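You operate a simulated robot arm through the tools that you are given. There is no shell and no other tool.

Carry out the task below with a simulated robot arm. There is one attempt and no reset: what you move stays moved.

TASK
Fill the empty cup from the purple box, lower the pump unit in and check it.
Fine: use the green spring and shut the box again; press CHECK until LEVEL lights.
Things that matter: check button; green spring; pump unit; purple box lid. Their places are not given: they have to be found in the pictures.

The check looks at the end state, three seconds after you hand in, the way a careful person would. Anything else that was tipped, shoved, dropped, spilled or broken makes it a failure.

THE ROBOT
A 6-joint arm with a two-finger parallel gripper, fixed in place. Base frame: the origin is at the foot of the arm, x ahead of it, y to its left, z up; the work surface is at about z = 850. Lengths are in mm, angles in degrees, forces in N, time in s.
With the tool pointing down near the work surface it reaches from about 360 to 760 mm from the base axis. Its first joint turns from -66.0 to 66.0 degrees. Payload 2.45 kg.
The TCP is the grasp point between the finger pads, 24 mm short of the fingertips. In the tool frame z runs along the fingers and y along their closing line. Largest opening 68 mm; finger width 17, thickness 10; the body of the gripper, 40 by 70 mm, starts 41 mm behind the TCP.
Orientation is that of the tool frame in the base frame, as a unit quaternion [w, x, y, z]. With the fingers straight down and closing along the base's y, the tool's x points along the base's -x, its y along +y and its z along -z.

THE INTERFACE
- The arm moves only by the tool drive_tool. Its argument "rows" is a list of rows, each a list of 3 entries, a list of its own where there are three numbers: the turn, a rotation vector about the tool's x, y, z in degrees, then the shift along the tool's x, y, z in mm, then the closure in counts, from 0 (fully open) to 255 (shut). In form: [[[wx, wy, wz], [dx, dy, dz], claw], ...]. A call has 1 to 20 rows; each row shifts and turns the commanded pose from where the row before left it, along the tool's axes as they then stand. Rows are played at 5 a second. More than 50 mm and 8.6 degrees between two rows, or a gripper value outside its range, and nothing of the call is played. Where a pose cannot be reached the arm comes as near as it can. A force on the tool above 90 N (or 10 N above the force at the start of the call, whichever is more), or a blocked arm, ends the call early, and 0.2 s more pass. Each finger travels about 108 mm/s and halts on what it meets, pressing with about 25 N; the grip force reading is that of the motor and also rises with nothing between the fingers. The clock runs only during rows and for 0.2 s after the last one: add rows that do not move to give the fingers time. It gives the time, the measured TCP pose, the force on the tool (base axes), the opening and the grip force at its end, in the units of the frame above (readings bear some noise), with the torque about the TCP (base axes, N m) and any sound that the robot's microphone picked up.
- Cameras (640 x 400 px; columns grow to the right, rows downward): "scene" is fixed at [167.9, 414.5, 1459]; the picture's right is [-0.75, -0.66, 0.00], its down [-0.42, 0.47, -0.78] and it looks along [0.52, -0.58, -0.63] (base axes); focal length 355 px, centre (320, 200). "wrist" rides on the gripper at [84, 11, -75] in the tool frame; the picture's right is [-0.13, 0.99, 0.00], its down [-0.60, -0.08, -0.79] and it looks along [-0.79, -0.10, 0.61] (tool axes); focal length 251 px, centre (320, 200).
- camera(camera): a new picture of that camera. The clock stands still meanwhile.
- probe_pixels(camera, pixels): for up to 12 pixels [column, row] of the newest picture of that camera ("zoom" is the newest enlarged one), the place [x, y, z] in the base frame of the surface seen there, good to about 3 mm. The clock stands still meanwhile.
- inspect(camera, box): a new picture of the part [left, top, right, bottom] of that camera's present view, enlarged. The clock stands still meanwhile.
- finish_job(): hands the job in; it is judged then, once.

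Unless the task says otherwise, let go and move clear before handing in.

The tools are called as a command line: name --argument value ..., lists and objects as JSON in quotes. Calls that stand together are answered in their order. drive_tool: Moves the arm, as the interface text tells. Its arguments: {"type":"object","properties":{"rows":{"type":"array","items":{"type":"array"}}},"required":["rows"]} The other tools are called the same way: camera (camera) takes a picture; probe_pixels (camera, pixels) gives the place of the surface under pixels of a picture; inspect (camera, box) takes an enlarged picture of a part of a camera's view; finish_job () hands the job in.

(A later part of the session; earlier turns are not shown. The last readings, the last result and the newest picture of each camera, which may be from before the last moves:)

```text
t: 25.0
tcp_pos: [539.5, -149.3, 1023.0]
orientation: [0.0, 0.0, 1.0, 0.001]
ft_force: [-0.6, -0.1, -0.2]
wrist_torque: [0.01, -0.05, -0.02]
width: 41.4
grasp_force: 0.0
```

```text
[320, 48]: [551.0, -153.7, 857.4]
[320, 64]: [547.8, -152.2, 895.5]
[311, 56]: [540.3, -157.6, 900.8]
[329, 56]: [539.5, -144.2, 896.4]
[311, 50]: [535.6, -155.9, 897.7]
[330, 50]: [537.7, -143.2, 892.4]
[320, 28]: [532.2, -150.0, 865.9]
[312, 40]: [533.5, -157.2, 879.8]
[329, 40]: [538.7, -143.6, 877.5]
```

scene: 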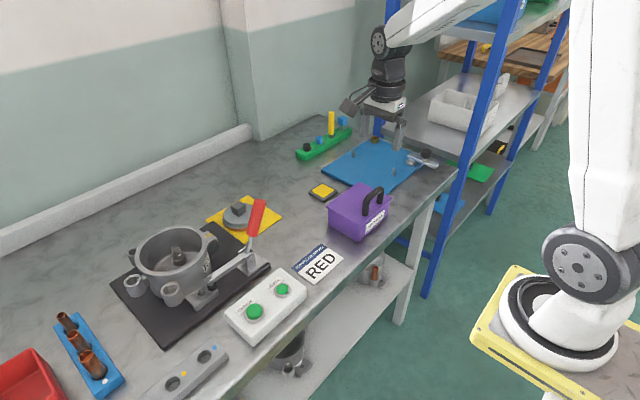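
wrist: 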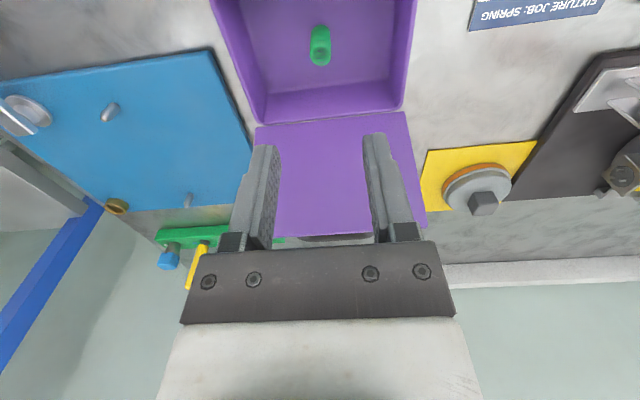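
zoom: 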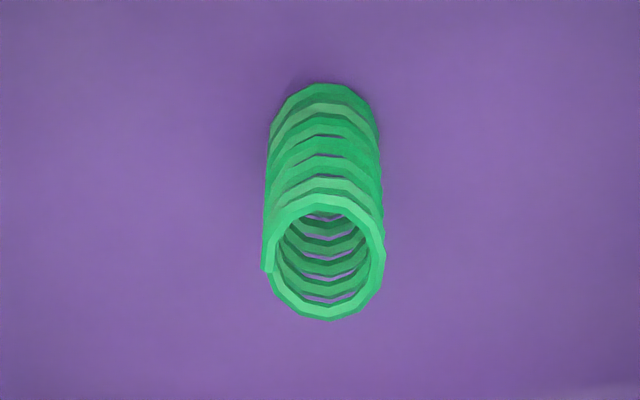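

Spring centre ≈(540,−150.6), top ≈897. I'll descend to TCP z≈896 (tips ≈872, 16 mm above the box floor) with the fingers at 41 mm.

drive_tool --rows '[[[0, 0, 0], [0, -1, 35], 100], [[0, 0, 0], [0, 0, 35], 100], [[0, 0, 0], [0, 0, 30], 100], [[0, 0, 0], [0, 0, 17], 100], [[0, 0, 0], [0, 0, 10], 100], [[0, 0, 0], [0, 0, 0], 100]]'

camera --camera "wrist"

inspect --camera "scene" --box '[310, 140, 420, 240]'

```text
t: 26.4
tcp_pos: [538.6, -152.6, 894.8]
orientation: [0.0, -0.001, 1.0, 0.0]
ft_force: [-1.1, -0.3, -0.4]
wrist_torque: [-0.01, -0.03, 0.03]
width: 41.2
grasp_force: 0.0
```

```text
taken
```

wrist: 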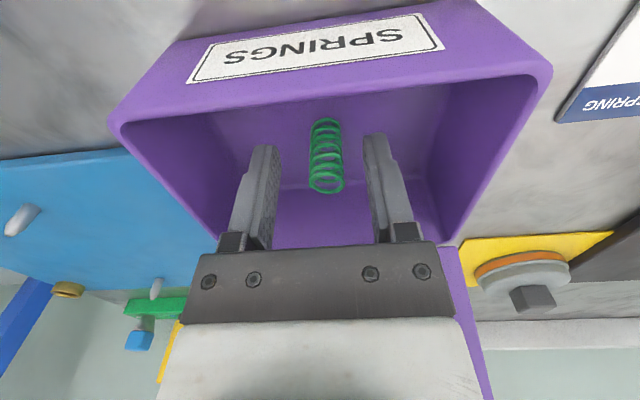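

```text
4.00 times, centred on (365, 190) of scene
```

zoom: 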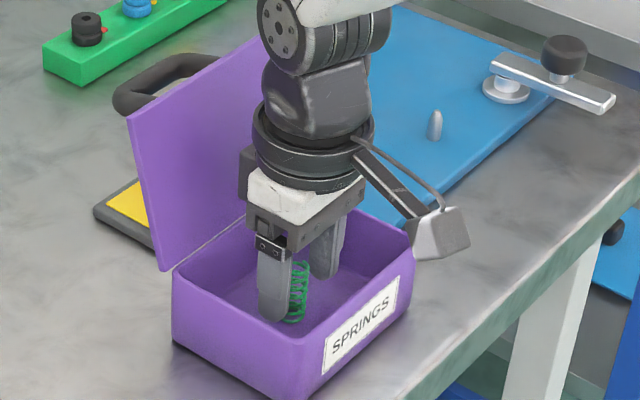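

The spring sits ≈2.5 mm to +y of the TCP (wrist col 326 vs 320). I'll correct that and close gently.

drive_tool --rows '[[[0, 0, 0], [-0.7, 2.4, 0], 100], [[0, 0, 0], [0, 0, 0], 100], [[0, 0, 0], [0, 0, 0], 140], [[0, 0, 0], [0, 0, 0], 170], [[0, 0, 0], [0, 0, 0], 190], [[0, 0, 0], [0, 0, 0], 200], [[0, 0, 0], [0, 0, 0], 210], [[0, 0, 0], [0, 0, 0], 210]]'

camera --camera "wrist"

```text
t: 28.2
tcp_pos: [540.2, -152.0, 896.3]
orientation: [0.0, -0.001, 1.0, 0.0]
ft_force: [-0.5, 0.3, -1.2]
wrist_torque: [0.0, -0.01, 0.03]
width: 15.3
grasp_force: 24.8
```

```text
taken
```

wrist: 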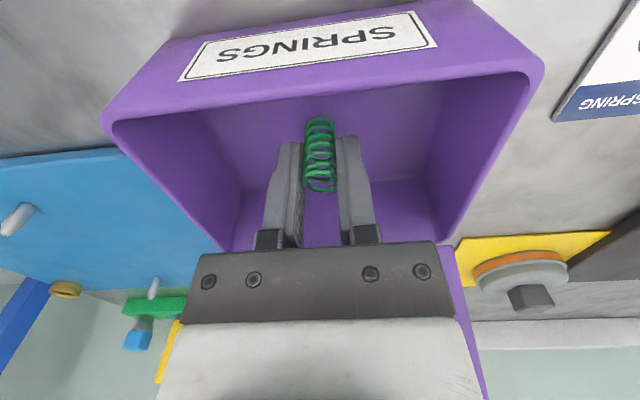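

Gripped at 15.3 mm with ~25 N. I'll lift out of the box slowly and verify.

drive_tool --rows '[[[0, 0, 0], [0, 0, 0], 225], [[0, 0, 0], [0, 0, -10], 225], [[0, 0, 0], [0, 0, -20], 225], [[0, 0, 0], [0, 0, -30], 225], [[0, 0, 0], [0, 0, -40], 225], [[0, 0, 0], [0, 0, -40], 225], [[0, 0, 0], [0, 0, -40], 225], [[0, 0, 0], [0, 0, -30], 225], [[0, 0, 0], [0, 0, 0], 225]]'

camera --camera "wrist"

camera --camera "scene"

```text
t: 30.2
tcp_pos: [541.2, -151.9, 1105.3]
orientation: [0.0, 0.0, 1.0, 0.0]
ft_force: [0.2, -0.9, -0.2]
wrist_torque: [-0.02, 0.01, -0.03]
width: 15.0
grasp_force: 25.3
```

```text
taken
```

wrist: 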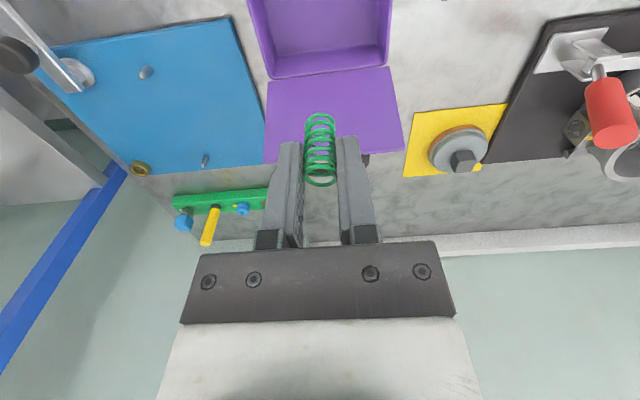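

```text
taken
```

scene: 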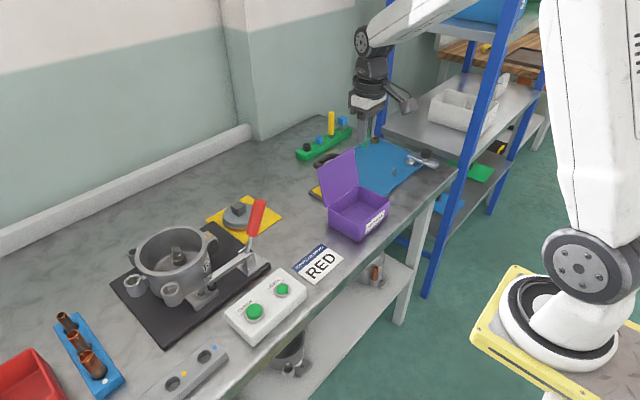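

The spring hangs in the grip (wrist (320,150)) and the box is empty with lid open. I'll carry it high toward the housing and stop short of it for a precise look at the empty cup.

drive_tool --rows '[[[0, 0, 0], [-5.9, 38.8, -2], 225], [[0, 0, 0], [-5.9, 38.8, -2], 225], [[0, 0, 0], [-5.9, 38.8, -2], 225], [[0, 0, 0], [-5.9, 38.8, -2], 225], [[0, 0, 0], [-5.9, 38.8, -2], 225], [[0, 0, 0], [-5.9, 38.8, 0], 225], [[0, 0, 0], [-5.9, 38.8, 0], 225], [[0, 0, 0], [-5.9, 38.8, 0], 225], [[0, 0, 0], [-5.9, 38.8, 0], 225], [[0, 0, 0], [-5.9, 38.8, 0], 225], [[0, 0, 0], [0, 0, 0], 225]]'

camera --camera "wrist"

inspect --camera "wrist" --box '[240, 20, 440, 170]'

```text
t: 32.6
tcp_pos: [597.7, 237.6, 1116.8]
orientation: [0.0, 0.0, 1.0, 0.001]
ft_force: [1.3, -0.6, -0.2]
wrist_torque: [0.01, -0.02, 0.02]
width: 14.6
grasp_force: 25.5
```

```text
taken
```

wrist: 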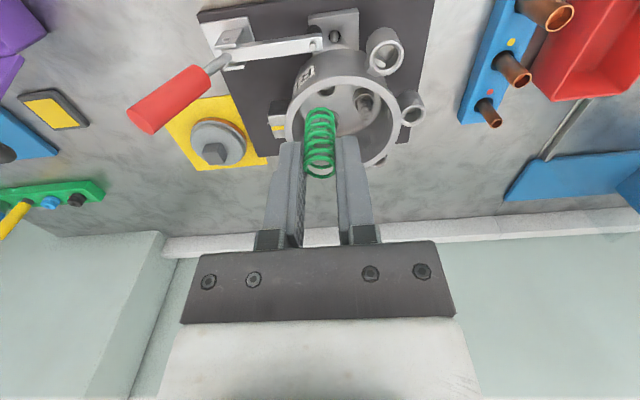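

```text
2.67 times, centred on (340, 95) of wrist
```

zoom: 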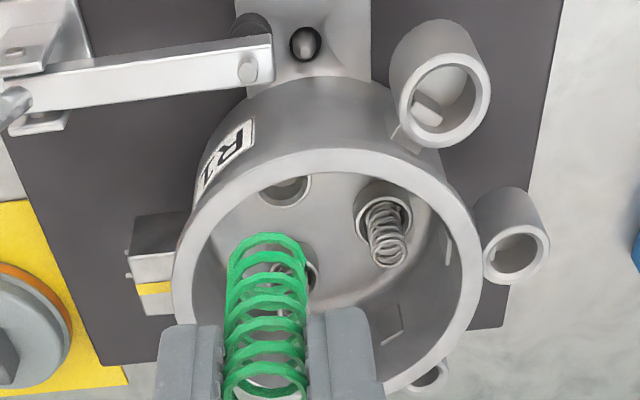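

The empty cup appears at zoom (285,188), partly hidden by the front wall. I'll move higher and farther for a steeper view.

drive_tool --rows '[[[0, 0, 0], [-30, 0, -20], 225], [[0, 0, 0], [-30, 0, -15], 225], [[0, 0, 0], [0, 0, 0], 225]]'

camera --camera "wrist"

inspect --camera "wrist" --box '[260, 0, 420, 120]'

```text
t: 33.4
tcp_pos: [656.8, 234.9, 1150.2]
orientation: [0.001, 0.001, 1.0, 0.001]
ft_force: [0.6, -0.2, 0.5]
wrist_torque: [-0.02, 0.02, 0.01]
width: 14.6
grasp_force: 24.9
```

```text
taken
```

wrist: 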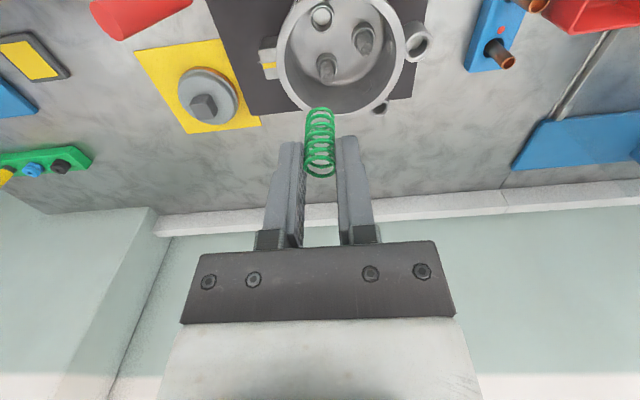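

```text
3.33 times, centred on (340, 60) of wrist
```

zoom: 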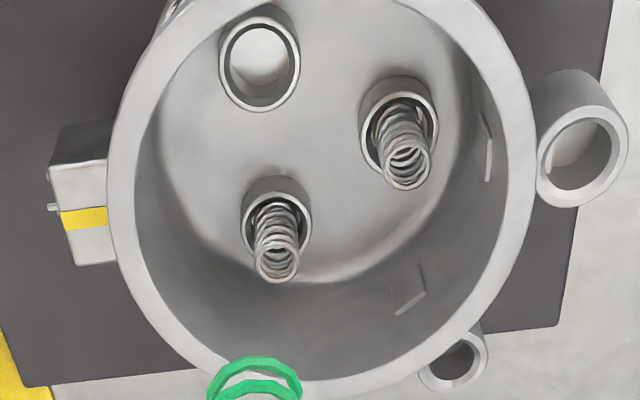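

Now all three cups are clear; the empty one is at zoom (259,65). I'll probe its rim and the other cups' rims, plus the housing rim and the wall keys.

probe_pixels --camera "zoom" --pixels '[[224, 65], [295, 65], [259, 21], [259, 106], [228, 40], [289, 38], [230, 92], [288, 92], [259, 60], [259, 85], [200, 130], [245, 80]]'

probe_pixels --camera "zoom" --pixels '[[245, 220], [308, 220], [276, 193], [254, 248], [363, 120], [434, 125], [395, 78], [372, 160], [120, 180], [522, 180], [300, 385], [160, 330]]'

probe_pixels --camera "zoom" --pixels '[[487, 120], [488, 170], [420, 270], [397, 312], [410, 290], [85, 217], [85, 180], [85, 250], [330, 180], [350, 240], [497, 60], [430, 5]]'

```text
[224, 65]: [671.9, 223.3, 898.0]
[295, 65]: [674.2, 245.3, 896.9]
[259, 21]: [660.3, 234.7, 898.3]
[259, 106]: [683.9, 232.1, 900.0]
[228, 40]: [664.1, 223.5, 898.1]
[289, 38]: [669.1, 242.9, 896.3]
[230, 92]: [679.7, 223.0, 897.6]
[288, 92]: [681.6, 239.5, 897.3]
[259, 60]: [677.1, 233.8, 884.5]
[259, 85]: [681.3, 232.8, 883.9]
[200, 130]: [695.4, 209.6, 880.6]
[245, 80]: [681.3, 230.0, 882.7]
```

```text
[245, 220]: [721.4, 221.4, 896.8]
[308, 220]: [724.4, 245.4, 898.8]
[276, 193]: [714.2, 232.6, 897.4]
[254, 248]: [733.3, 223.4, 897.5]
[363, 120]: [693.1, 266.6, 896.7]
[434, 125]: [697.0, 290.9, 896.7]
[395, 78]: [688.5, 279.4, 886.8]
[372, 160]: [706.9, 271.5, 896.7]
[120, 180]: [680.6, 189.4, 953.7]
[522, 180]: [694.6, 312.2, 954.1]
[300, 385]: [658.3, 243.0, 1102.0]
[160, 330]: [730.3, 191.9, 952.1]
```

```text
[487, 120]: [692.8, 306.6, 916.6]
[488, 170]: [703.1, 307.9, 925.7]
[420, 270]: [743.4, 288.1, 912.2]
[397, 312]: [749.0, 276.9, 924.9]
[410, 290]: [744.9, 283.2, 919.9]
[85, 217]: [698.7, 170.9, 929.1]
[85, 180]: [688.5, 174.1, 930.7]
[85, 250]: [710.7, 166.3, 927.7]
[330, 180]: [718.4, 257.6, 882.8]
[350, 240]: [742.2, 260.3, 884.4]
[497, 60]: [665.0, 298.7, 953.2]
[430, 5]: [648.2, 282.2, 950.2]
```

The cups form a neat 52 mm triangle: empty cup centre ≈(672.4,233.8), rim z≈898, floor z≈884; housing centre ≈(698,249). Now I check where the spring sits in the fingers relative to the TCP.

inspect --camera "wrist" --box '[270, 95, 370, 200]'

probe_pixels --camera "wrist" --pixels '[[320, 178], [305, 168], [335, 168], [320, 157], [308, 125], [332, 125], [320, 110], [320, 147], [320, 135], [308, 150], [333, 150]]'

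```text
3.81 times, centred on (320, 148) of wrist
```

zoom: 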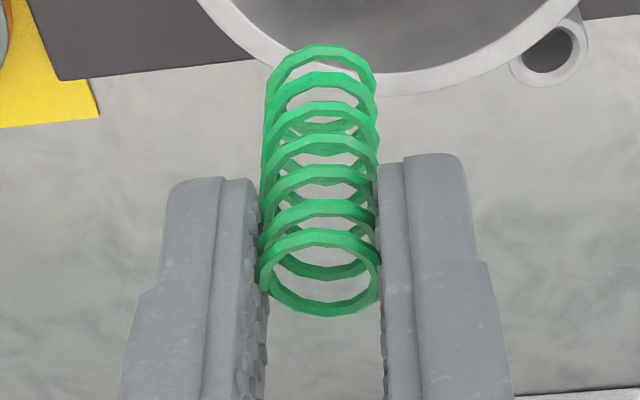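

```text
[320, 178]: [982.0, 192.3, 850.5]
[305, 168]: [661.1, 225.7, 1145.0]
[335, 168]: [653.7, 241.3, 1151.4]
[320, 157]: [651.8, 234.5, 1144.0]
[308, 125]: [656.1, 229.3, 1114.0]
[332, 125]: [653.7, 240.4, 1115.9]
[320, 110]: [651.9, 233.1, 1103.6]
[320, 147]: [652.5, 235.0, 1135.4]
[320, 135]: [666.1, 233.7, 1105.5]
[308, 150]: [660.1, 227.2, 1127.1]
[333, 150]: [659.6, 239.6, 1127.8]
```

The spring hangs straight, centre ≈(658.5,234), so I need about +14 mm in x to be over the cup. I'll move over and lower until the spring's foot is about 12 mm above the cup rim, then look.

drive_tool --rows '[[[0, 0, 0], [-14, 0, 0], 225], [[0, 0, 0], [0, 0, 40], 225], [[0, 0, 0], [0, 0, 40], 225], [[0, 0, 0], [0, 0, 40], 225], [[0, 0, 0], [0, 0, 40], 225], [[0, 0, 0], [0, 0, 30], 225], [[0, 0, 0], [0, 0, 0], 225]]'

camera --camera "wrist"

inspect --camera "scene" --box '[120, 190, 240, 290]'

```text
t: 35.0
tcp_pos: [674.1, 235.5, 962.7]
orientation: [0.0, 0.0, 1.0, 0.0]
ft_force: [-0.1, 0.2, -0.6]
wrist_torque: [-0.01, 0.02, -0.01]
width: 14.5
grasp_force: 24.9
```

```text
taken
```

wrist: 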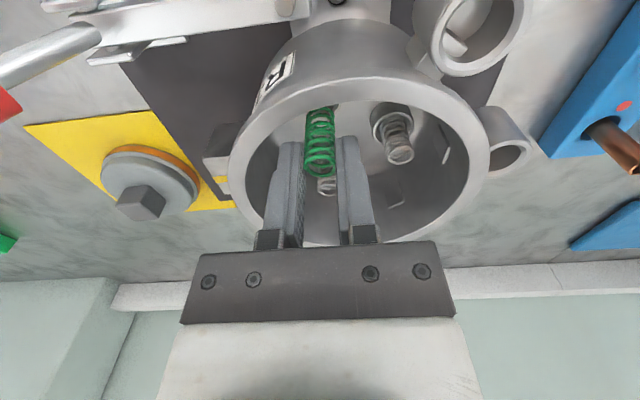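

```text
4.00 times, centred on (180, 240) of scene
```

zoom: 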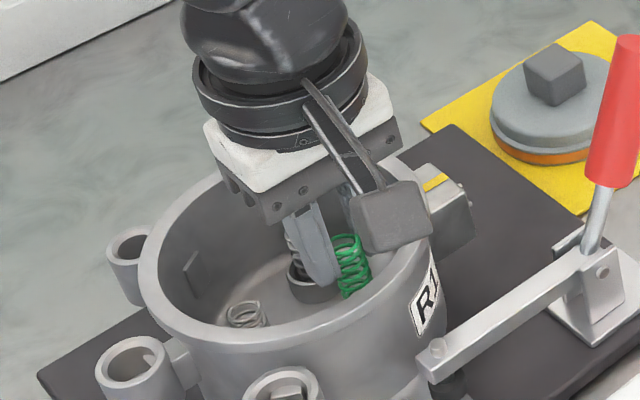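

The spring hangs over the hidden cup with no contact. I'll lower in small steps, watching the z-force: contact near TCP 940 would mean the rim, near 925–930 the cup floor.

drive_tool --rows '[[[0, 0, 0], [0, 0, 8], 225], [[0, 0, 0], [0, 0, 6], 225], [[0, 0, 0], [0, 0, 0], 225]]'

drive_tool --rows '[[[0, 0, 0], [0, 0, 3], 225], [[0, 0, 0], [0, 0, 3], 225], [[0, 0, 0], [0, 0, 0], 225]]'

inspect --camera "scene" --box '[120, 190, 240, 290]'

```text
t: 35.8
tcp_pos: [672.7, 236.6, 947.1]
orientation: [0.0, 0.0, 1.0, 0.0]
ft_force: [0.8, -0.6, -0.7]
wrist_torque: [0.0, 0.0, 0.01]
width: 14.6
grasp_force: 25.4
```

```text
t: 36.6
tcp_pos: [671.2, 236.2, 939.6]
orientation: [0.0, 0.0, 1.0, -0.001]
ft_force: [0.8, -1.4, -0.4]
wrist_torque: [-0.05, -0.05, -0.02]
width: 14.6
grasp_force: 24.9
```

```text
4.00 times, centred on (180, 240) of scene
```

zoom: 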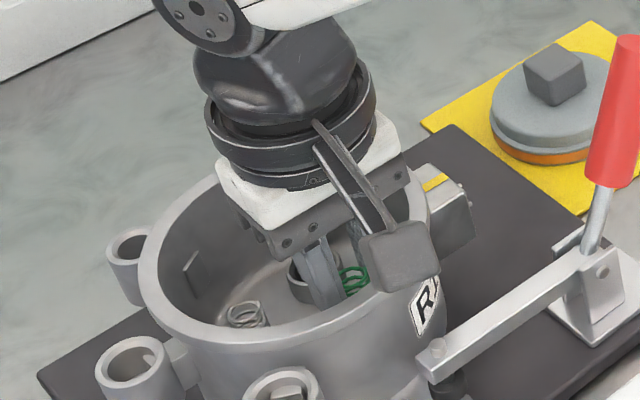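

No contact at 939.6, and the projection of the cup in the last wrist view agrees with the TCP line to within a millimetre. I continue lowering in 3 mm steps.

drive_tool --rows '[[[0, 0, 0], [0, 0, 3], 225], [[0, 0, 0], [0, 0, 0], 225]]'

drive_tool --rows '[[[0, 0, 0], [0, 0, 3], 225], [[0, 0, 0], [0, 0, 0], 225]]'

inspect --camera "wrist" --box '[240, 60, 400, 220]'

```text
t: 37.2
tcp_pos: [672.9, 238.0, 937.8]
orientation: [-0.001, 0.0, 1.0, 0.0]
ft_force: [0.5, -0.8, -0.1]
wrist_torque: [-0.03, -0.04, -0.05]
width: 14.6
grasp_force: 24.9
```

```text
t: 37.8
tcp_pos: [672.3, 236.1, 934.5]
orientation: [0.0, 0.0, 1.0, -0.001]
ft_force: [0.5, 0.1, -1.3]
wrist_torque: [-0.02, -0.05, -0.03]
width: 14.7
grasp_force: 24.8
```

```text
2.50 times, centred on (320, 140) of wrist
```

zoom: 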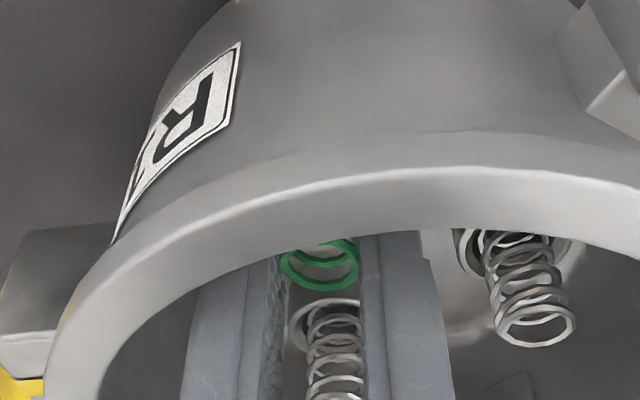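

Still free at 934.5, so the spring's foot is likely already inside the cup. Continue in small steps.

drive_tool --rows '[[[0, 0, 0], [0, 0, 2.5], 225], [[0, 0, 0], [0, 0, 0], 225]]'

drive_tool --rows '[[[0, 0, 0], [0, 0, 2.5], 225], [[0, 0, 0], [0, 0, 0], 225]]'

inspect --camera "wrist" --box '[240, 60, 400, 220]'

```text
t: 38.4
tcp_pos: [672.4, 237.2, 934.4]
orientation: [0.0, 0.0, 1.0, 0.0]
ft_force: [-0.8, -0.1, 2.1]
wrist_torque: [0.01, 0.07, -0.02]
width: 14.6
grasp_force: 24.8
```

```text
t: 39.0
tcp_pos: [672.8, 237.3, 933.1]
orientation: [0.002, -0.001, 1.0, 0.0]
ft_force: [-3.5, -4.1, 18.3]
wrist_torque: [-0.23, 0.15, 0.02]
width: 14.5
grasp_force: 25.0
```

```text
2.50 times, centred on (320, 140) of wrist
```

zoom: 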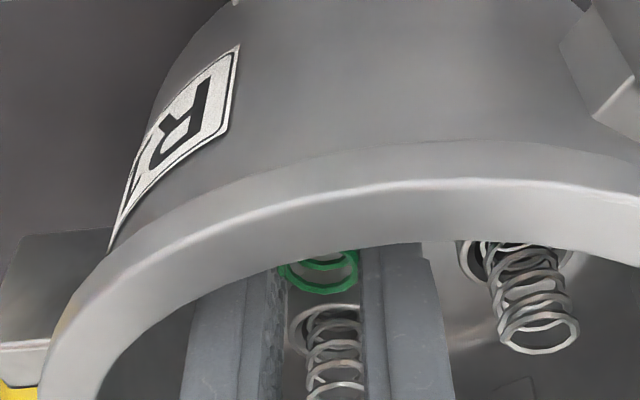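

Contact: 18 N upward at TCP ≈933. To tell floor from rim, I'll compare the height of the green spring's top with the tops of the seated grey springs.

probe_pixels --camera "zoom" --pixels '[[320, 288], [283, 272], [357, 272], [540, 351], [502, 330], [576, 332], [540, 318], [338, 385], [312, 390], [362, 390], [500, 250], [480, 265]]'

inspect --camera "scene" --box '[150, 220, 220, 280]'

```text
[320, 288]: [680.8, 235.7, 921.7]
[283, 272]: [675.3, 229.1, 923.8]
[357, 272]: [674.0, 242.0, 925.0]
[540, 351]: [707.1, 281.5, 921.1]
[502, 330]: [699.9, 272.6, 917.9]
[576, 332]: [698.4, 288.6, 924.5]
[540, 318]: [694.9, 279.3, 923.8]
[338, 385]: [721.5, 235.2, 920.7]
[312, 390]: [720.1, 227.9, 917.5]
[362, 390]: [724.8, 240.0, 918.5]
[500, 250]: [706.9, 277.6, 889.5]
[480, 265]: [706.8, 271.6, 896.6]
```

```text
6.67 times, centred on (185, 250) of scene
```

zoom: 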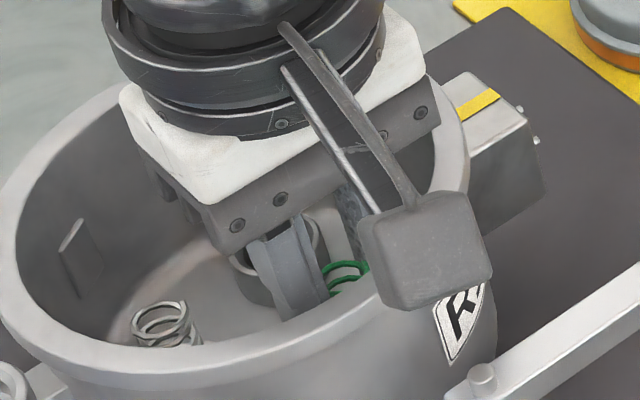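

The green spring's top (≈923) matches the seated grey springs (≈921–924), so it is on the cup floor. I'll relieve the push and open gently to about 28 mm.

drive_tool --rows '[[[0, 0, 0], [0, 0, -1.5], 225], [[0, 0, 0], [0, 0, 0], 205], [[0, 0, 0], [0, 0, 0], 190], [[0, 0, 0], [0, 0, 0], 170], [[0, 0, 0], [0, 0, 0], 150], [[0, 0, 0], [0, 0, 0], 150]]'

inspect --camera "wrist" --box '[240, 60, 400, 220]'

inspect --camera "scene" --box '[150, 220, 220, 280]'

```text
t: 40.4
tcp_pos: [673.1, 235.8, 930.8]
orientation: [0.0, 0.001, 1.0, 0.0]
ft_force: [1.0, 0.8, -0.1]
wrist_torque: [-0.01, -0.02, -0.03]
width: 28.0
grasp_force: 0.0
```

```text
2.50 times, centred on (320, 140) of wrist
```

zoom: 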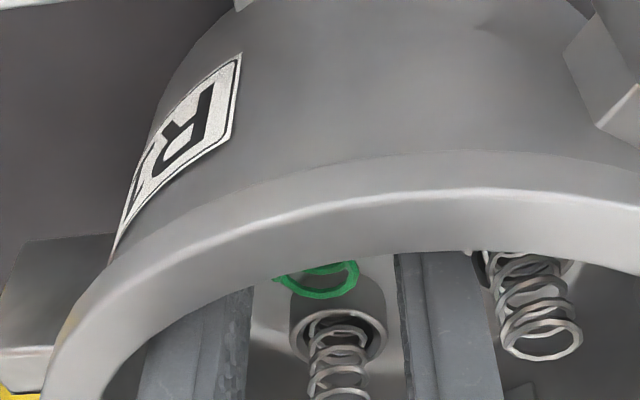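

```text
6.67 times, centred on (185, 250) of scene
```

zoom: 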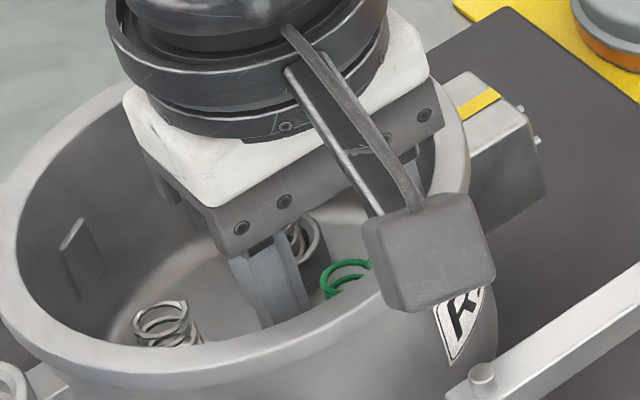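

The spring stays standing after release. I'll withdraw straight up and take a look from above.

drive_tool --rows '[[[0, 0, 0], [0, 0, -10], 150], [[0, 0, 0], [0, 0, -20], 150], [[0, 0, 0], [0, 0, -35], 150], [[0, 0, 0], [0, 0, -45], 150], [[0, 0, 0], [0, 0, -45], 150], [[0, 0, 0], [0, 0, -45], 150], [[0, 0, 0], [10, 0, -20], 150], [[0, 0, 0], [0, 0, 0], 150]]'

camera --camera "wrist"

inspect --camera "wrist" --box '[260, 0, 420, 120]'

```text
t: 42.2
tcp_pos: [661.8, 235.7, 1148.7]
orientation: [0.0, 0.0, 1.0, 0.0]
ft_force: [-0.8, -0.5, -0.2]
wrist_torque: [-0.02, 0.0, -0.02]
width: 27.9
grasp_force: 0.1
```

```text
taken
```

wrist: 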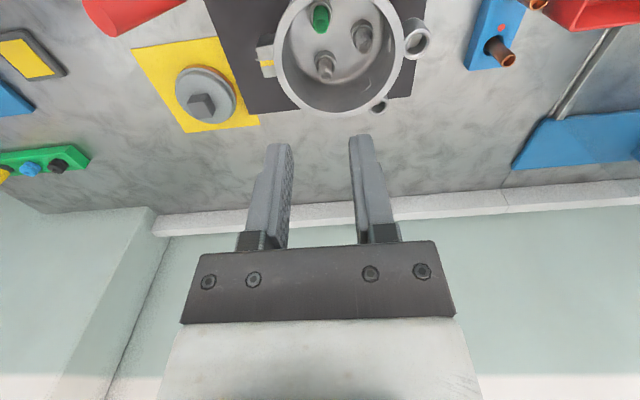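

```text
3.33 times, centred on (340, 60) of wrist
```

zoom: 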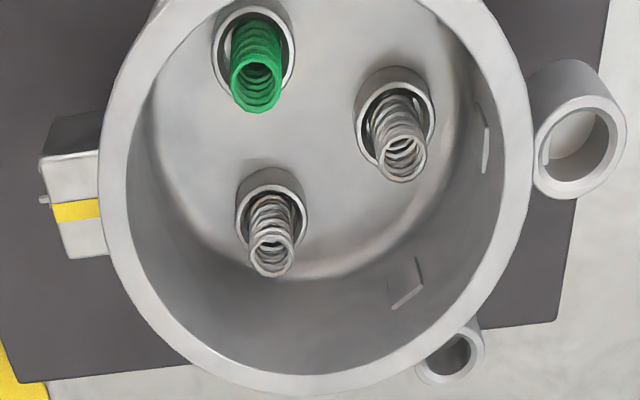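

The green spring stands properly in the formerly empty cup (zoom (255,60)). Next I'll look at the pump unit closely before deciding the order of closing the box and lowering the pump.

drive_tool --rows '[[[0, 0, 0], [0, -37, 4], 150], [[0, 0, 0], [0, -37, 4], 150], [[0, 0, 0], [0, -37, 4], 150], [[0, 0, 0], [0, -37, 4], 150], [[0, 0, 0], [0, -37, 4], 150], [[0, 0, 0], [0, 0, 0], 0], [[0, 0, 0], [0, 0, 0], 0]]'

camera --camera "wrist"

inspect --camera "wrist" --box '[240, 20, 400, 140]'

inspect --camera "scene" --box '[200, 185, 290, 250]'

```text
t: 43.8
tcp_pos: [662.3, 50.1, 1128.9]
orientation: [0.0, 0.0, 1.0, 0.0]
ft_force: [0.1, -1.1, 0.2]
wrist_torque: [0.08, -0.04, 0.0]
width: 67.9
grasp_force: 0.1
```

```text
taken
```

wrist: 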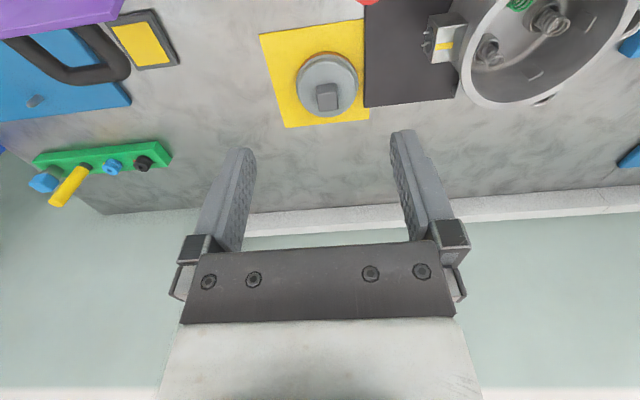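

```text
3.33 times, centred on (320, 80) of wrist
```

zoom: 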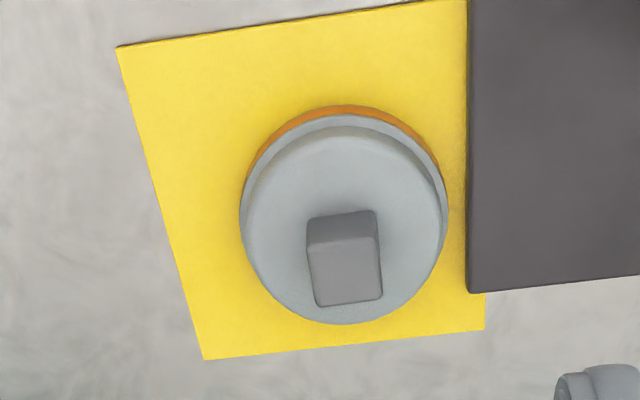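

```text
6.15 times, centred on (245, 218) of scene
```

zoom: 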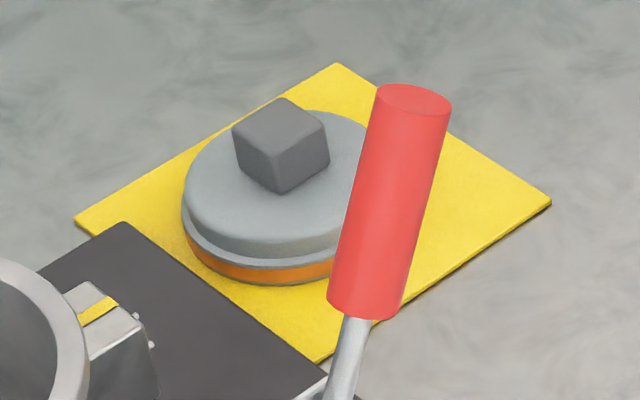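

The pump unit is a round disc with an orange seal ring and a square knob on top. I'll probe its size and pose from the wrist zoom.

inspect --camera "wrist" --box '[240, 20, 400, 140]'

probe_pixels --camera "zoom" --pixels '[[315, 250], [375, 245], [318, 302], [380, 295], [347, 272], [243, 215], [446, 215], [345, 318], [345, 118], [260, 160], [430, 150], [345, 108]]'

probe_pixels --camera "zoom" --pixels '[[345, 230], [345, 140], [250, 215], [435, 215], [150, 100], [345, 180], [310, 225], [372, 215], [200, 330], [480, 320], [460, 30], [120, 50]]'

```text
3.33 times, centred on (320, 80) of wrist
```

zoom: 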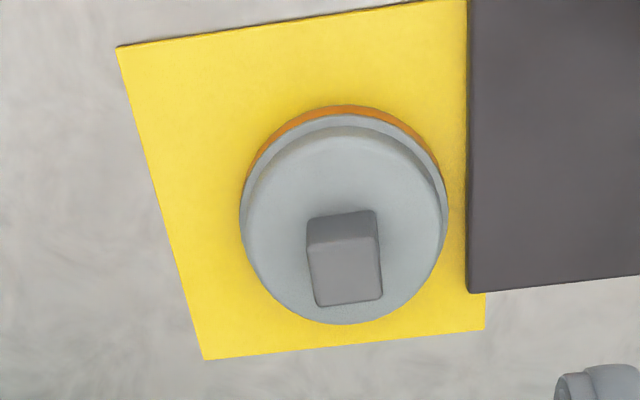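

```text
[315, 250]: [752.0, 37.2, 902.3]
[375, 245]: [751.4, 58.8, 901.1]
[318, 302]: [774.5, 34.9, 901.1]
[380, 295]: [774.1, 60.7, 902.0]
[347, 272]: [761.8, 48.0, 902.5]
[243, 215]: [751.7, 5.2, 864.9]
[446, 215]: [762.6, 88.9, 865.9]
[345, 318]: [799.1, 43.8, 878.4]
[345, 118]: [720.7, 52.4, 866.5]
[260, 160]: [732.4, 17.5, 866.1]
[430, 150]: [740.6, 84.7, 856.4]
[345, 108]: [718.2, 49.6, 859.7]
```

```text
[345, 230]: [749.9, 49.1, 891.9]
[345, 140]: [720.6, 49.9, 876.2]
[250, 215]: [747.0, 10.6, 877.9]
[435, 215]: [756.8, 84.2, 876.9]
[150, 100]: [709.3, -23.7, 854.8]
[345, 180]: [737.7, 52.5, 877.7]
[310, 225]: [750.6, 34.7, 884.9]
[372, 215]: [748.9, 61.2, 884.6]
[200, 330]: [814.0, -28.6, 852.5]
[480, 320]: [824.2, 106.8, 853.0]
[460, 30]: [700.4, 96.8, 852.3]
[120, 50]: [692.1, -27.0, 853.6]
```

Knob top is at z≈902 centred about (763,48), ≈24 mm wide and aligned with the axes; disc top z≈877, flange Ø≈84. I'll move over the knob and descend part way to test reach.

drive_tool --rows '[[[0, 0, 0], [-25, -0.5, 35], 0], [[0, 0, 0], [-25, -0.5, 35], 0], [[0, 0, 0], [-25, -0.5, 35], 0], [[0, 0, 0], [-22, -0.5, 35], 0], [[0, 0, 0], [0, 0, 25], 0], [[0, 0, 0], [0, 0, 0], 0]]'

camera --camera "wrist"

inspect --camera "scene" --box '[190, 140, 290, 250]'

```text
t: 45.2
tcp_pos: [760.0, 48.7, 966.2]
orientation: [0.0, 0.0, 1.0, 0.0]
ft_force: [0.2, 0.2, 0.2]
wrist_torque: [-0.02, -0.04, 0.02]
width: 68.1
grasp_force: 0.1
```

```text
taken
```

wrist: 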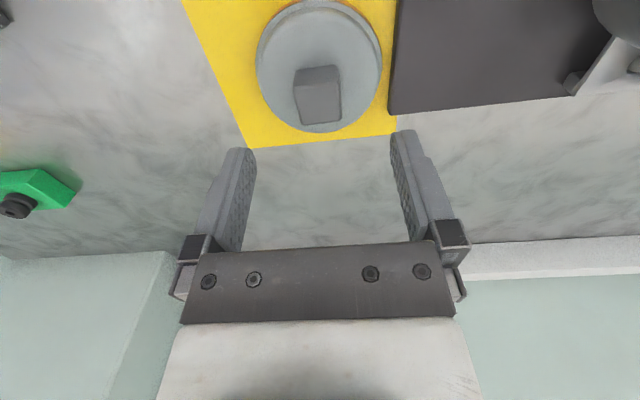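

```text
3.64 times, centred on (240, 195) of scene
```

zoom: 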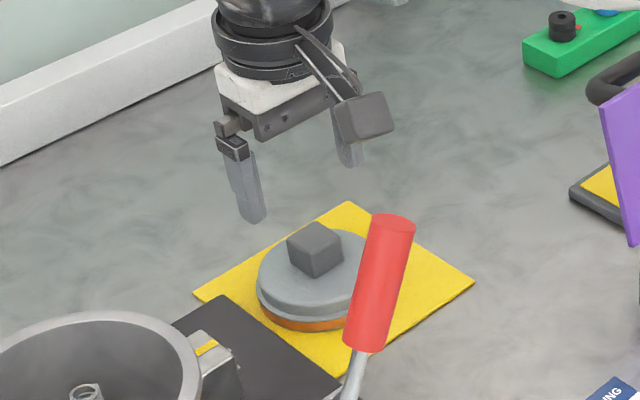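

The knob's top face centre (318,103) coincides with the TCP line, so I'm centred over it. I'll lower so the tips end about 4–5 mm above the disc, then check.

drive_tool --rows '[[[0, 0, 0], [0, 0, 25], 0], [[0, 0, 0], [0, 0, 20], 0], [[0, 0, 0], [0, 0, 9], 0], [[0, 0, 0], [0, 0, 4], 0], [[0, 0, 0], [0, 0, 0], 0], [[0, 0, 0], [0, 0, 0], 0]]'

camera --camera "wrist"

inspect --camera "scene" --box '[200, 160, 290, 250]'

```text
t: 46.6
tcp_pos: [759.3, 48.9, 908.6]
orientation: [0.0, 0.0, 1.0, 0.0]
ft_force: [-0.3, 1.0, 0.4]
wrist_torque: [0.02, 0.0, 0.02]
width: 67.6
grasp_force: 0.0
```

```text
taken
```

wrist: 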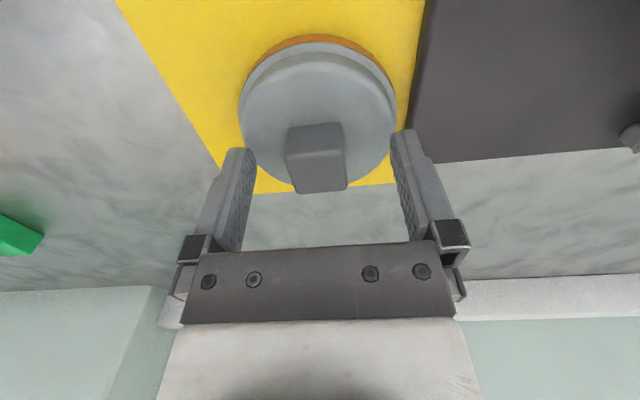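

```text
4.44 times, centred on (245, 205) of scene
```

zoom: 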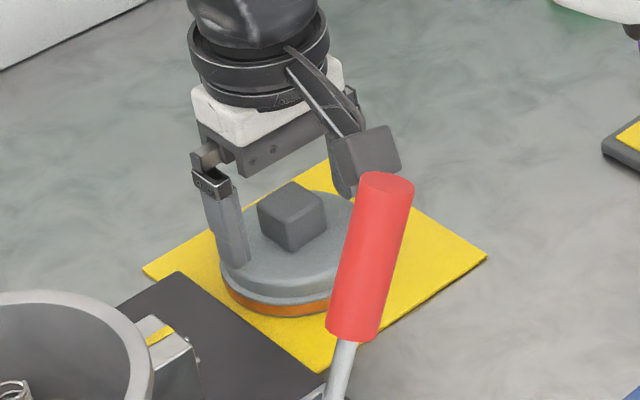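

TCP reads 908.6 with the knob centred; I'll go 3.5 mm lower and close on the knob.

drive_tool --rows '[[[0, 0, 0], [0, 0, 3.5], 0], [[0, 0, 0], [0, 0, 0], 60], [[0, 0, 0], [0, 0, 0], 110], [[0, 0, 0], [0, 0, 0], 150], [[0, 0, 0], [0, 0, 0], 180], [[0, 0, 0], [0, 0, 0], 210], [[0, 0, 0], [0, 0, 0], 255], [[0, 0, 0], [0, 0, 0], 255]]'

camera --camera "wrist"

```text
t: 48.4
tcp_pos: [760.3, 49.8, 905.9]
orientation: [0.0, -0.001, 1.0, 0.0]
ft_force: [-0.3, -6.0, 1.7]
wrist_torque: [-0.15, 0.19, 0.17]
width: 28.0
grasp_force: 25.3
```

```text
taken
```

wrist: 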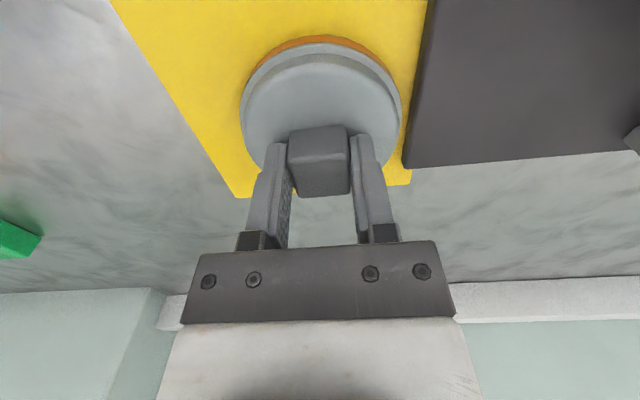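

The knob is gripped at 28 mm. I'll lift slowly and watch the load.

drive_tool --rows '[[[0, 0, 0], [0, 0, -3], 255], [[0, 0, 0], [0, 0, -4], 255], [[0, 0, 0], [0, 0, -6], 255], [[0, 0, 0], [0, 0, -8], 255], [[0, 0, 0], [0, 0, 0], 255]]'

camera --camera "wrist"

inspect --camera "scene" --box '[200, 160, 290, 250]'

```text
t: 49.6
tcp_pos: [760.3, 50.4, 924.6]
orientation: [0.0, 0.0, 1.0, -0.001]
ft_force: [0.3, 0.2, -3.9]
wrist_torque: [-0.02, 0.01, 0.0]
width: 27.7
grasp_force: 25.3
```

```text
taken
```

wrist: 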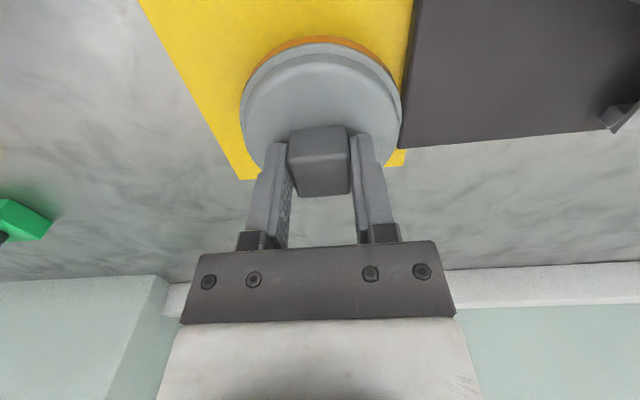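

```text
4.44 times, centred on (245, 205) of scene
```

zoom: 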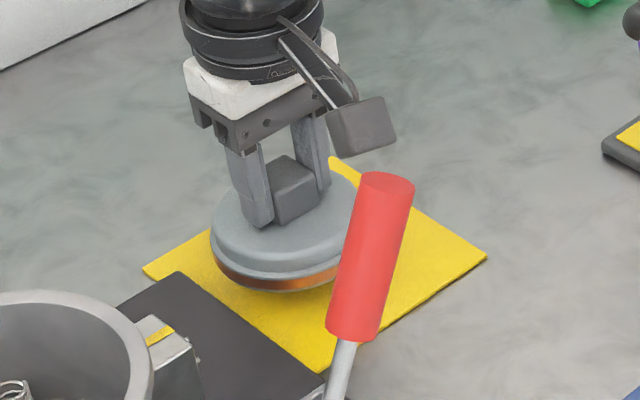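

The pump hangs level with about 4 N load. Before carrying it across I'll check how far the red clamp handle reaches.

probe_pixels --camera "scene" --pixels '[[252, 233], [262, 201], [256, 218], [250, 240], [247, 250]]'

drive_tool --rows '[[[0, 0, 0], [0, 0, -25], 255], [[0, 0, 0], [0, 0, -30], 255], [[0, 0, 0], [0, 0, -30], 255], [[0, 0, 0], [0, 0, -30], 255], [[0, 0, 0], [0, 0, -25], 255], [[0, 0, 0], [0, 0, 0], 255]]'

camera --camera "scene"

```text
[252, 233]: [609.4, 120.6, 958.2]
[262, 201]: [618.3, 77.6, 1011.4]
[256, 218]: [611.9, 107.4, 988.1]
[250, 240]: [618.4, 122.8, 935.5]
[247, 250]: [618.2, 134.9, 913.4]
```

```text
t: 51.0
tcp_pos: [758.7, 48.4, 1066.5]
orientation: [-0.001, 0.0, 1.0, 0.0]
ft_force: [-0.3, -0.6, -4.5]
wrist_torque: [0.04, 0.02, -0.01]
width: 27.9
grasp_force: 24.4
```

```text
taken
```

scene: 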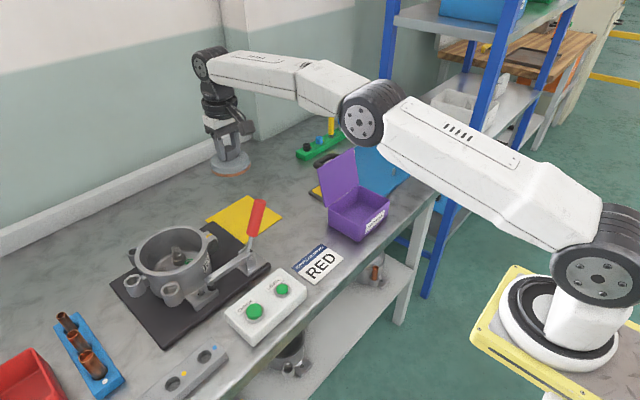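

The handle stays at x≲635 and below z≈1020, so the path at pump-bottom ≈1015 and x≥655 is clear. I'll carry the pump over the housing centre.

drive_tool --rows '[[[0, 0, 0], [10.3, 33.2, 0], 255], [[0, 0, 0], [10.3, 33.2, 0], 255], [[0, 0, 0], [10.3, 33.2, 0], 255], [[0, 0, 0], [10.3, 33.2, 0], 255], [[0, 0, 0], [10.3, 33.2, 0], 255], [[0, 0, 0], [10.3, 33.2, 0], 255], [[0, 0, 0], [0, 0, 0], 255]]'

camera --camera "wrist"

inspect --camera "scene" --box '[110, 140, 250, 310]'

```text
t: 52.6
tcp_pos: [698.9, 250.4, 1066.9]
orientation: [0.001, -0.001, 1.0, 0.001]
ft_force: [-0.9, 0.5, -4.3]
wrist_torque: [0.0, -0.01, -0.02]
width: 27.9
grasp_force: 25.2
```

```text
taken
```

wrist: 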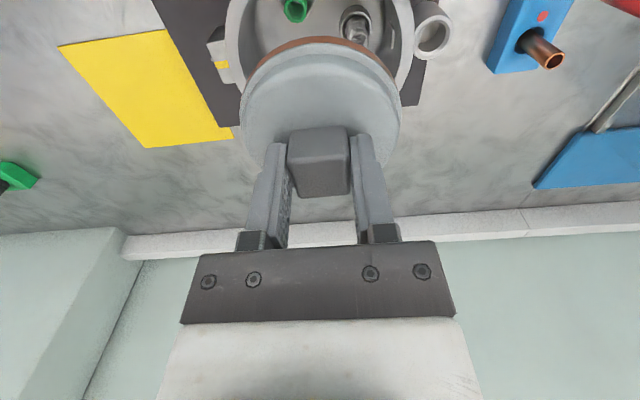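

```text
2.35 times, centred on (180, 225) of scene
```

zoom: 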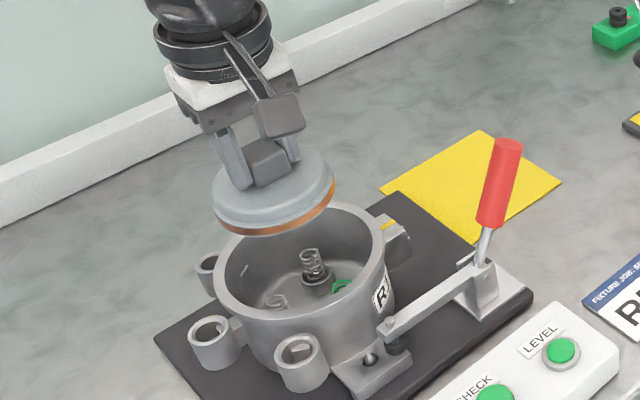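

The pump hangs above the housing. From the wrist projections the three cups' centroid in the TCP frame is ≈(699,250.8), so I'll trim +1.1 x, +2.3 y and lower until the pump's bottom is just above the springs.

drive_tool --rows '[[[0, 0, 0], [-1.1, 2.3, 0], 255], [[0, 0, 0], [0, 0, 25], 255], [[0, 0, 0], [0, 0, 25], 255], [[0, 0, 0], [0, 0, 15], 255], [[0, 0, 0], [0, 0, 0], 255]]'

camera --camera "wrist"

inspect --camera "scene" --box '[110, 180, 250, 310]'

```text
t: 53.8
tcp_pos: [699.4, 252.0, 1000.8]
orientation: [0.0, 0.0, 1.0, 0.0]
ft_force: [-0.3, -0.8, -3.6]
wrist_torque: [-0.01, 0.01, -0.04]
width: 27.7
grasp_force: 25.0
```

```text
taken
```

wrist: 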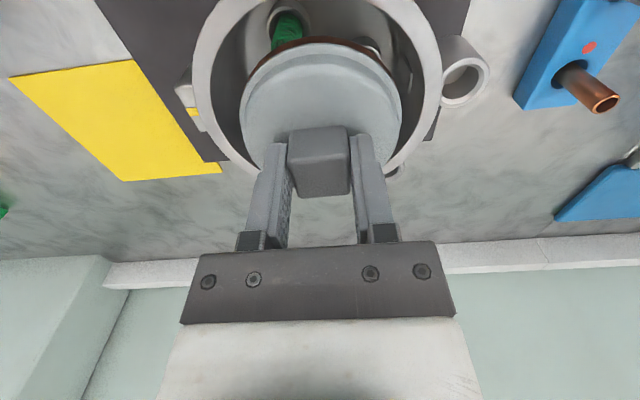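

```text
3.08 times, centred on (180, 245) of scene
```

zoom: 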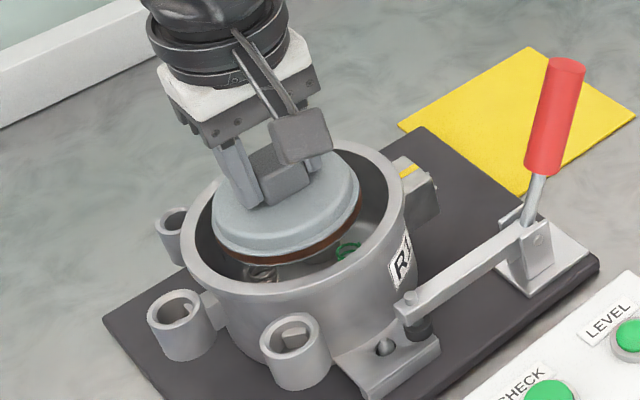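

The pump is centred in the opening (pump columns 240–402, rim about 210–430). I'll lower further, then in small steps feeling for the springs.

drive_tool --rows '[[[0, 0, 0], [0, 0, 10], 255], [[0, 0, 0], [0, 0, 6], 255], [[0, 0, 0], [0, 0, 0], 255]]'

drive_tool --rows '[[[0, 0, 0], [0, 0, 3], 255], [[0, 0, 0], [0, 0, 0], 255]]'

drive_tool --rows '[[[0, 0, 0], [0, 0, 3], 255], [[0, 0, 0], [0, 0, 0], 255]]'

inspect --camera "scene" --box '[110, 180, 250, 310]'

```text
t: 54.6
tcp_pos: [699.3, 250.8, 985.4]
orientation: [0.0, 0.0, 1.0, 0.0]
ft_force: [-0.3, 0.3, -3.6]
wrist_torque: [-0.03, -0.03, 0.01]
width: 28.1
grasp_force: 25.0
```

```text
t: 55.2
tcp_pos: [699.8, 251.9, 981.2]
orientation: [-0.001, 0.0, 1.0, 0.0]
ft_force: [0.0, 0.4, -4.6]
wrist_torque: [0.01, 0.03, -0.02]
width: 27.8
grasp_force: 24.9
```

```text
t: 55.8
tcp_pos: [697.7, 251.3, 978.3]
orientation: [0.0, 0.001, 1.0, 0.0]
ft_force: [0.0, -0.6, -4.7]
wrist_torque: [-0.06, 0.01, -0.02]
width: 27.8
grasp_force: 24.8
```

```text
3.08 times, centred on (180, 245) of scene
```

zoom: 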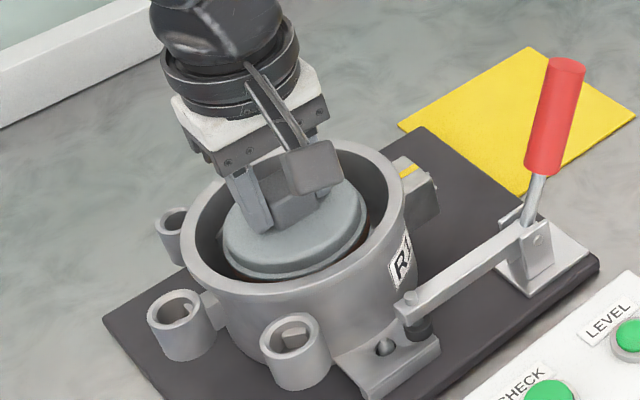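

No contact yet at TCP 978 (load still ≈−4.5 N). Continue in 2 mm steps.

drive_tool --rows '[[[0, 0, 0], [0, 0, 2], 255], [[0, 0, 0], [0, 0, 0], 255]]'

drive_tool --rows '[[[0, 0, 0], [0, 0, 2], 255], [[0, 0, 0], [0, 0, 0], 255]]'

drive_tool --rows '[[[0, 0, 0], [0, 0, 2], 255], [[0, 0, 0], [0, 0, 0], 255]]'

```text
t: 56.4
tcp_pos: [699.3, 251.3, 976.3]
orientation: [0.0, 0.0, 1.0, 0.0]
ft_force: [-0.5, -0.3, -4.0]
wrist_torque: [0.02, 0.0, -0.01]
width: 27.9
grasp_force: 25.1
```

```text
t: 57.0
tcp_pos: [700.0, 251.0, 976.0]
orientation: [0.001, -0.001, 1.0, 0.0]
ft_force: [-2.3, -1.6, 4.6]
wrist_torque: [-0.05, 0.27, 0.05]
width: 27.7
grasp_force: 25.2
```

```text
t: 57.6
tcp_pos: [701.1, 253.0, 975.0]
orientation: [0.002, 0.0, 1.0, 0.0]
ft_force: [-2.9, -2.9, 21.0]
wrist_torque: [-0.18, 0.14, 0.02]
width: 28.0
grasp_force: 25.0
```

Contact with the spring tops at ≈975, exactly where expected. I'll back off 2 mm to take away the push and open the fingers gently.

drive_tool --rows '[[[0, 0, 0], [0, 0, -2], 255], [[0, 0, 0], [0, 0, 0], 200], [[0, 0, 0], [0, 0, 0], 140], [[0, 0, 0], [0, 0, 0], 125], [[0, 0, 0], [0, 0, 0], 105], [[0, 0, 0], [0, 0, 0], 90], [[0, 0, 0], [0, 0, 0], 90]]'

camera --camera "wrist"

inspect --camera "scene" --box '[110, 180, 250, 310]'

```text
t: 59.2
tcp_pos: [698.8, 251.8, 973.8]
orientation: [-0.001, 0.0, 1.0, 0.0]
ft_force: [-0.6, 0.0, 8.2]
wrist_torque: [0.04, -0.03, -0.04]
width: 40.9
grasp_force: 0.0
```

```text
taken
```

wrist: 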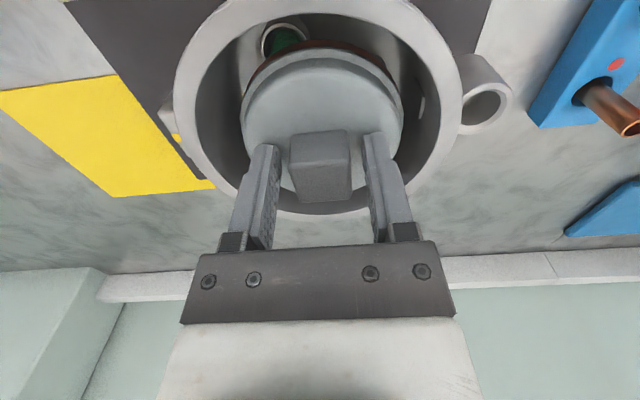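

```text
3.08 times, centred on (180, 245) of scene
```

zoom: 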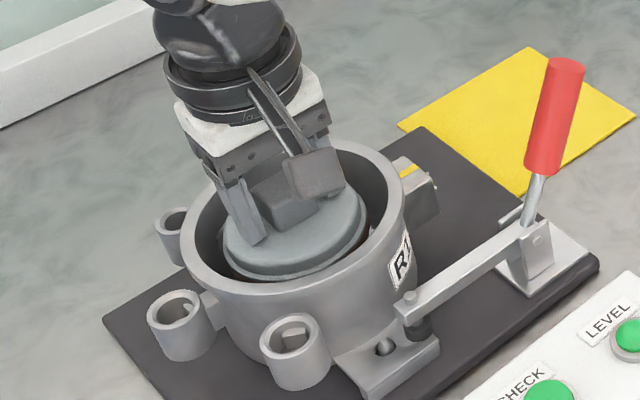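

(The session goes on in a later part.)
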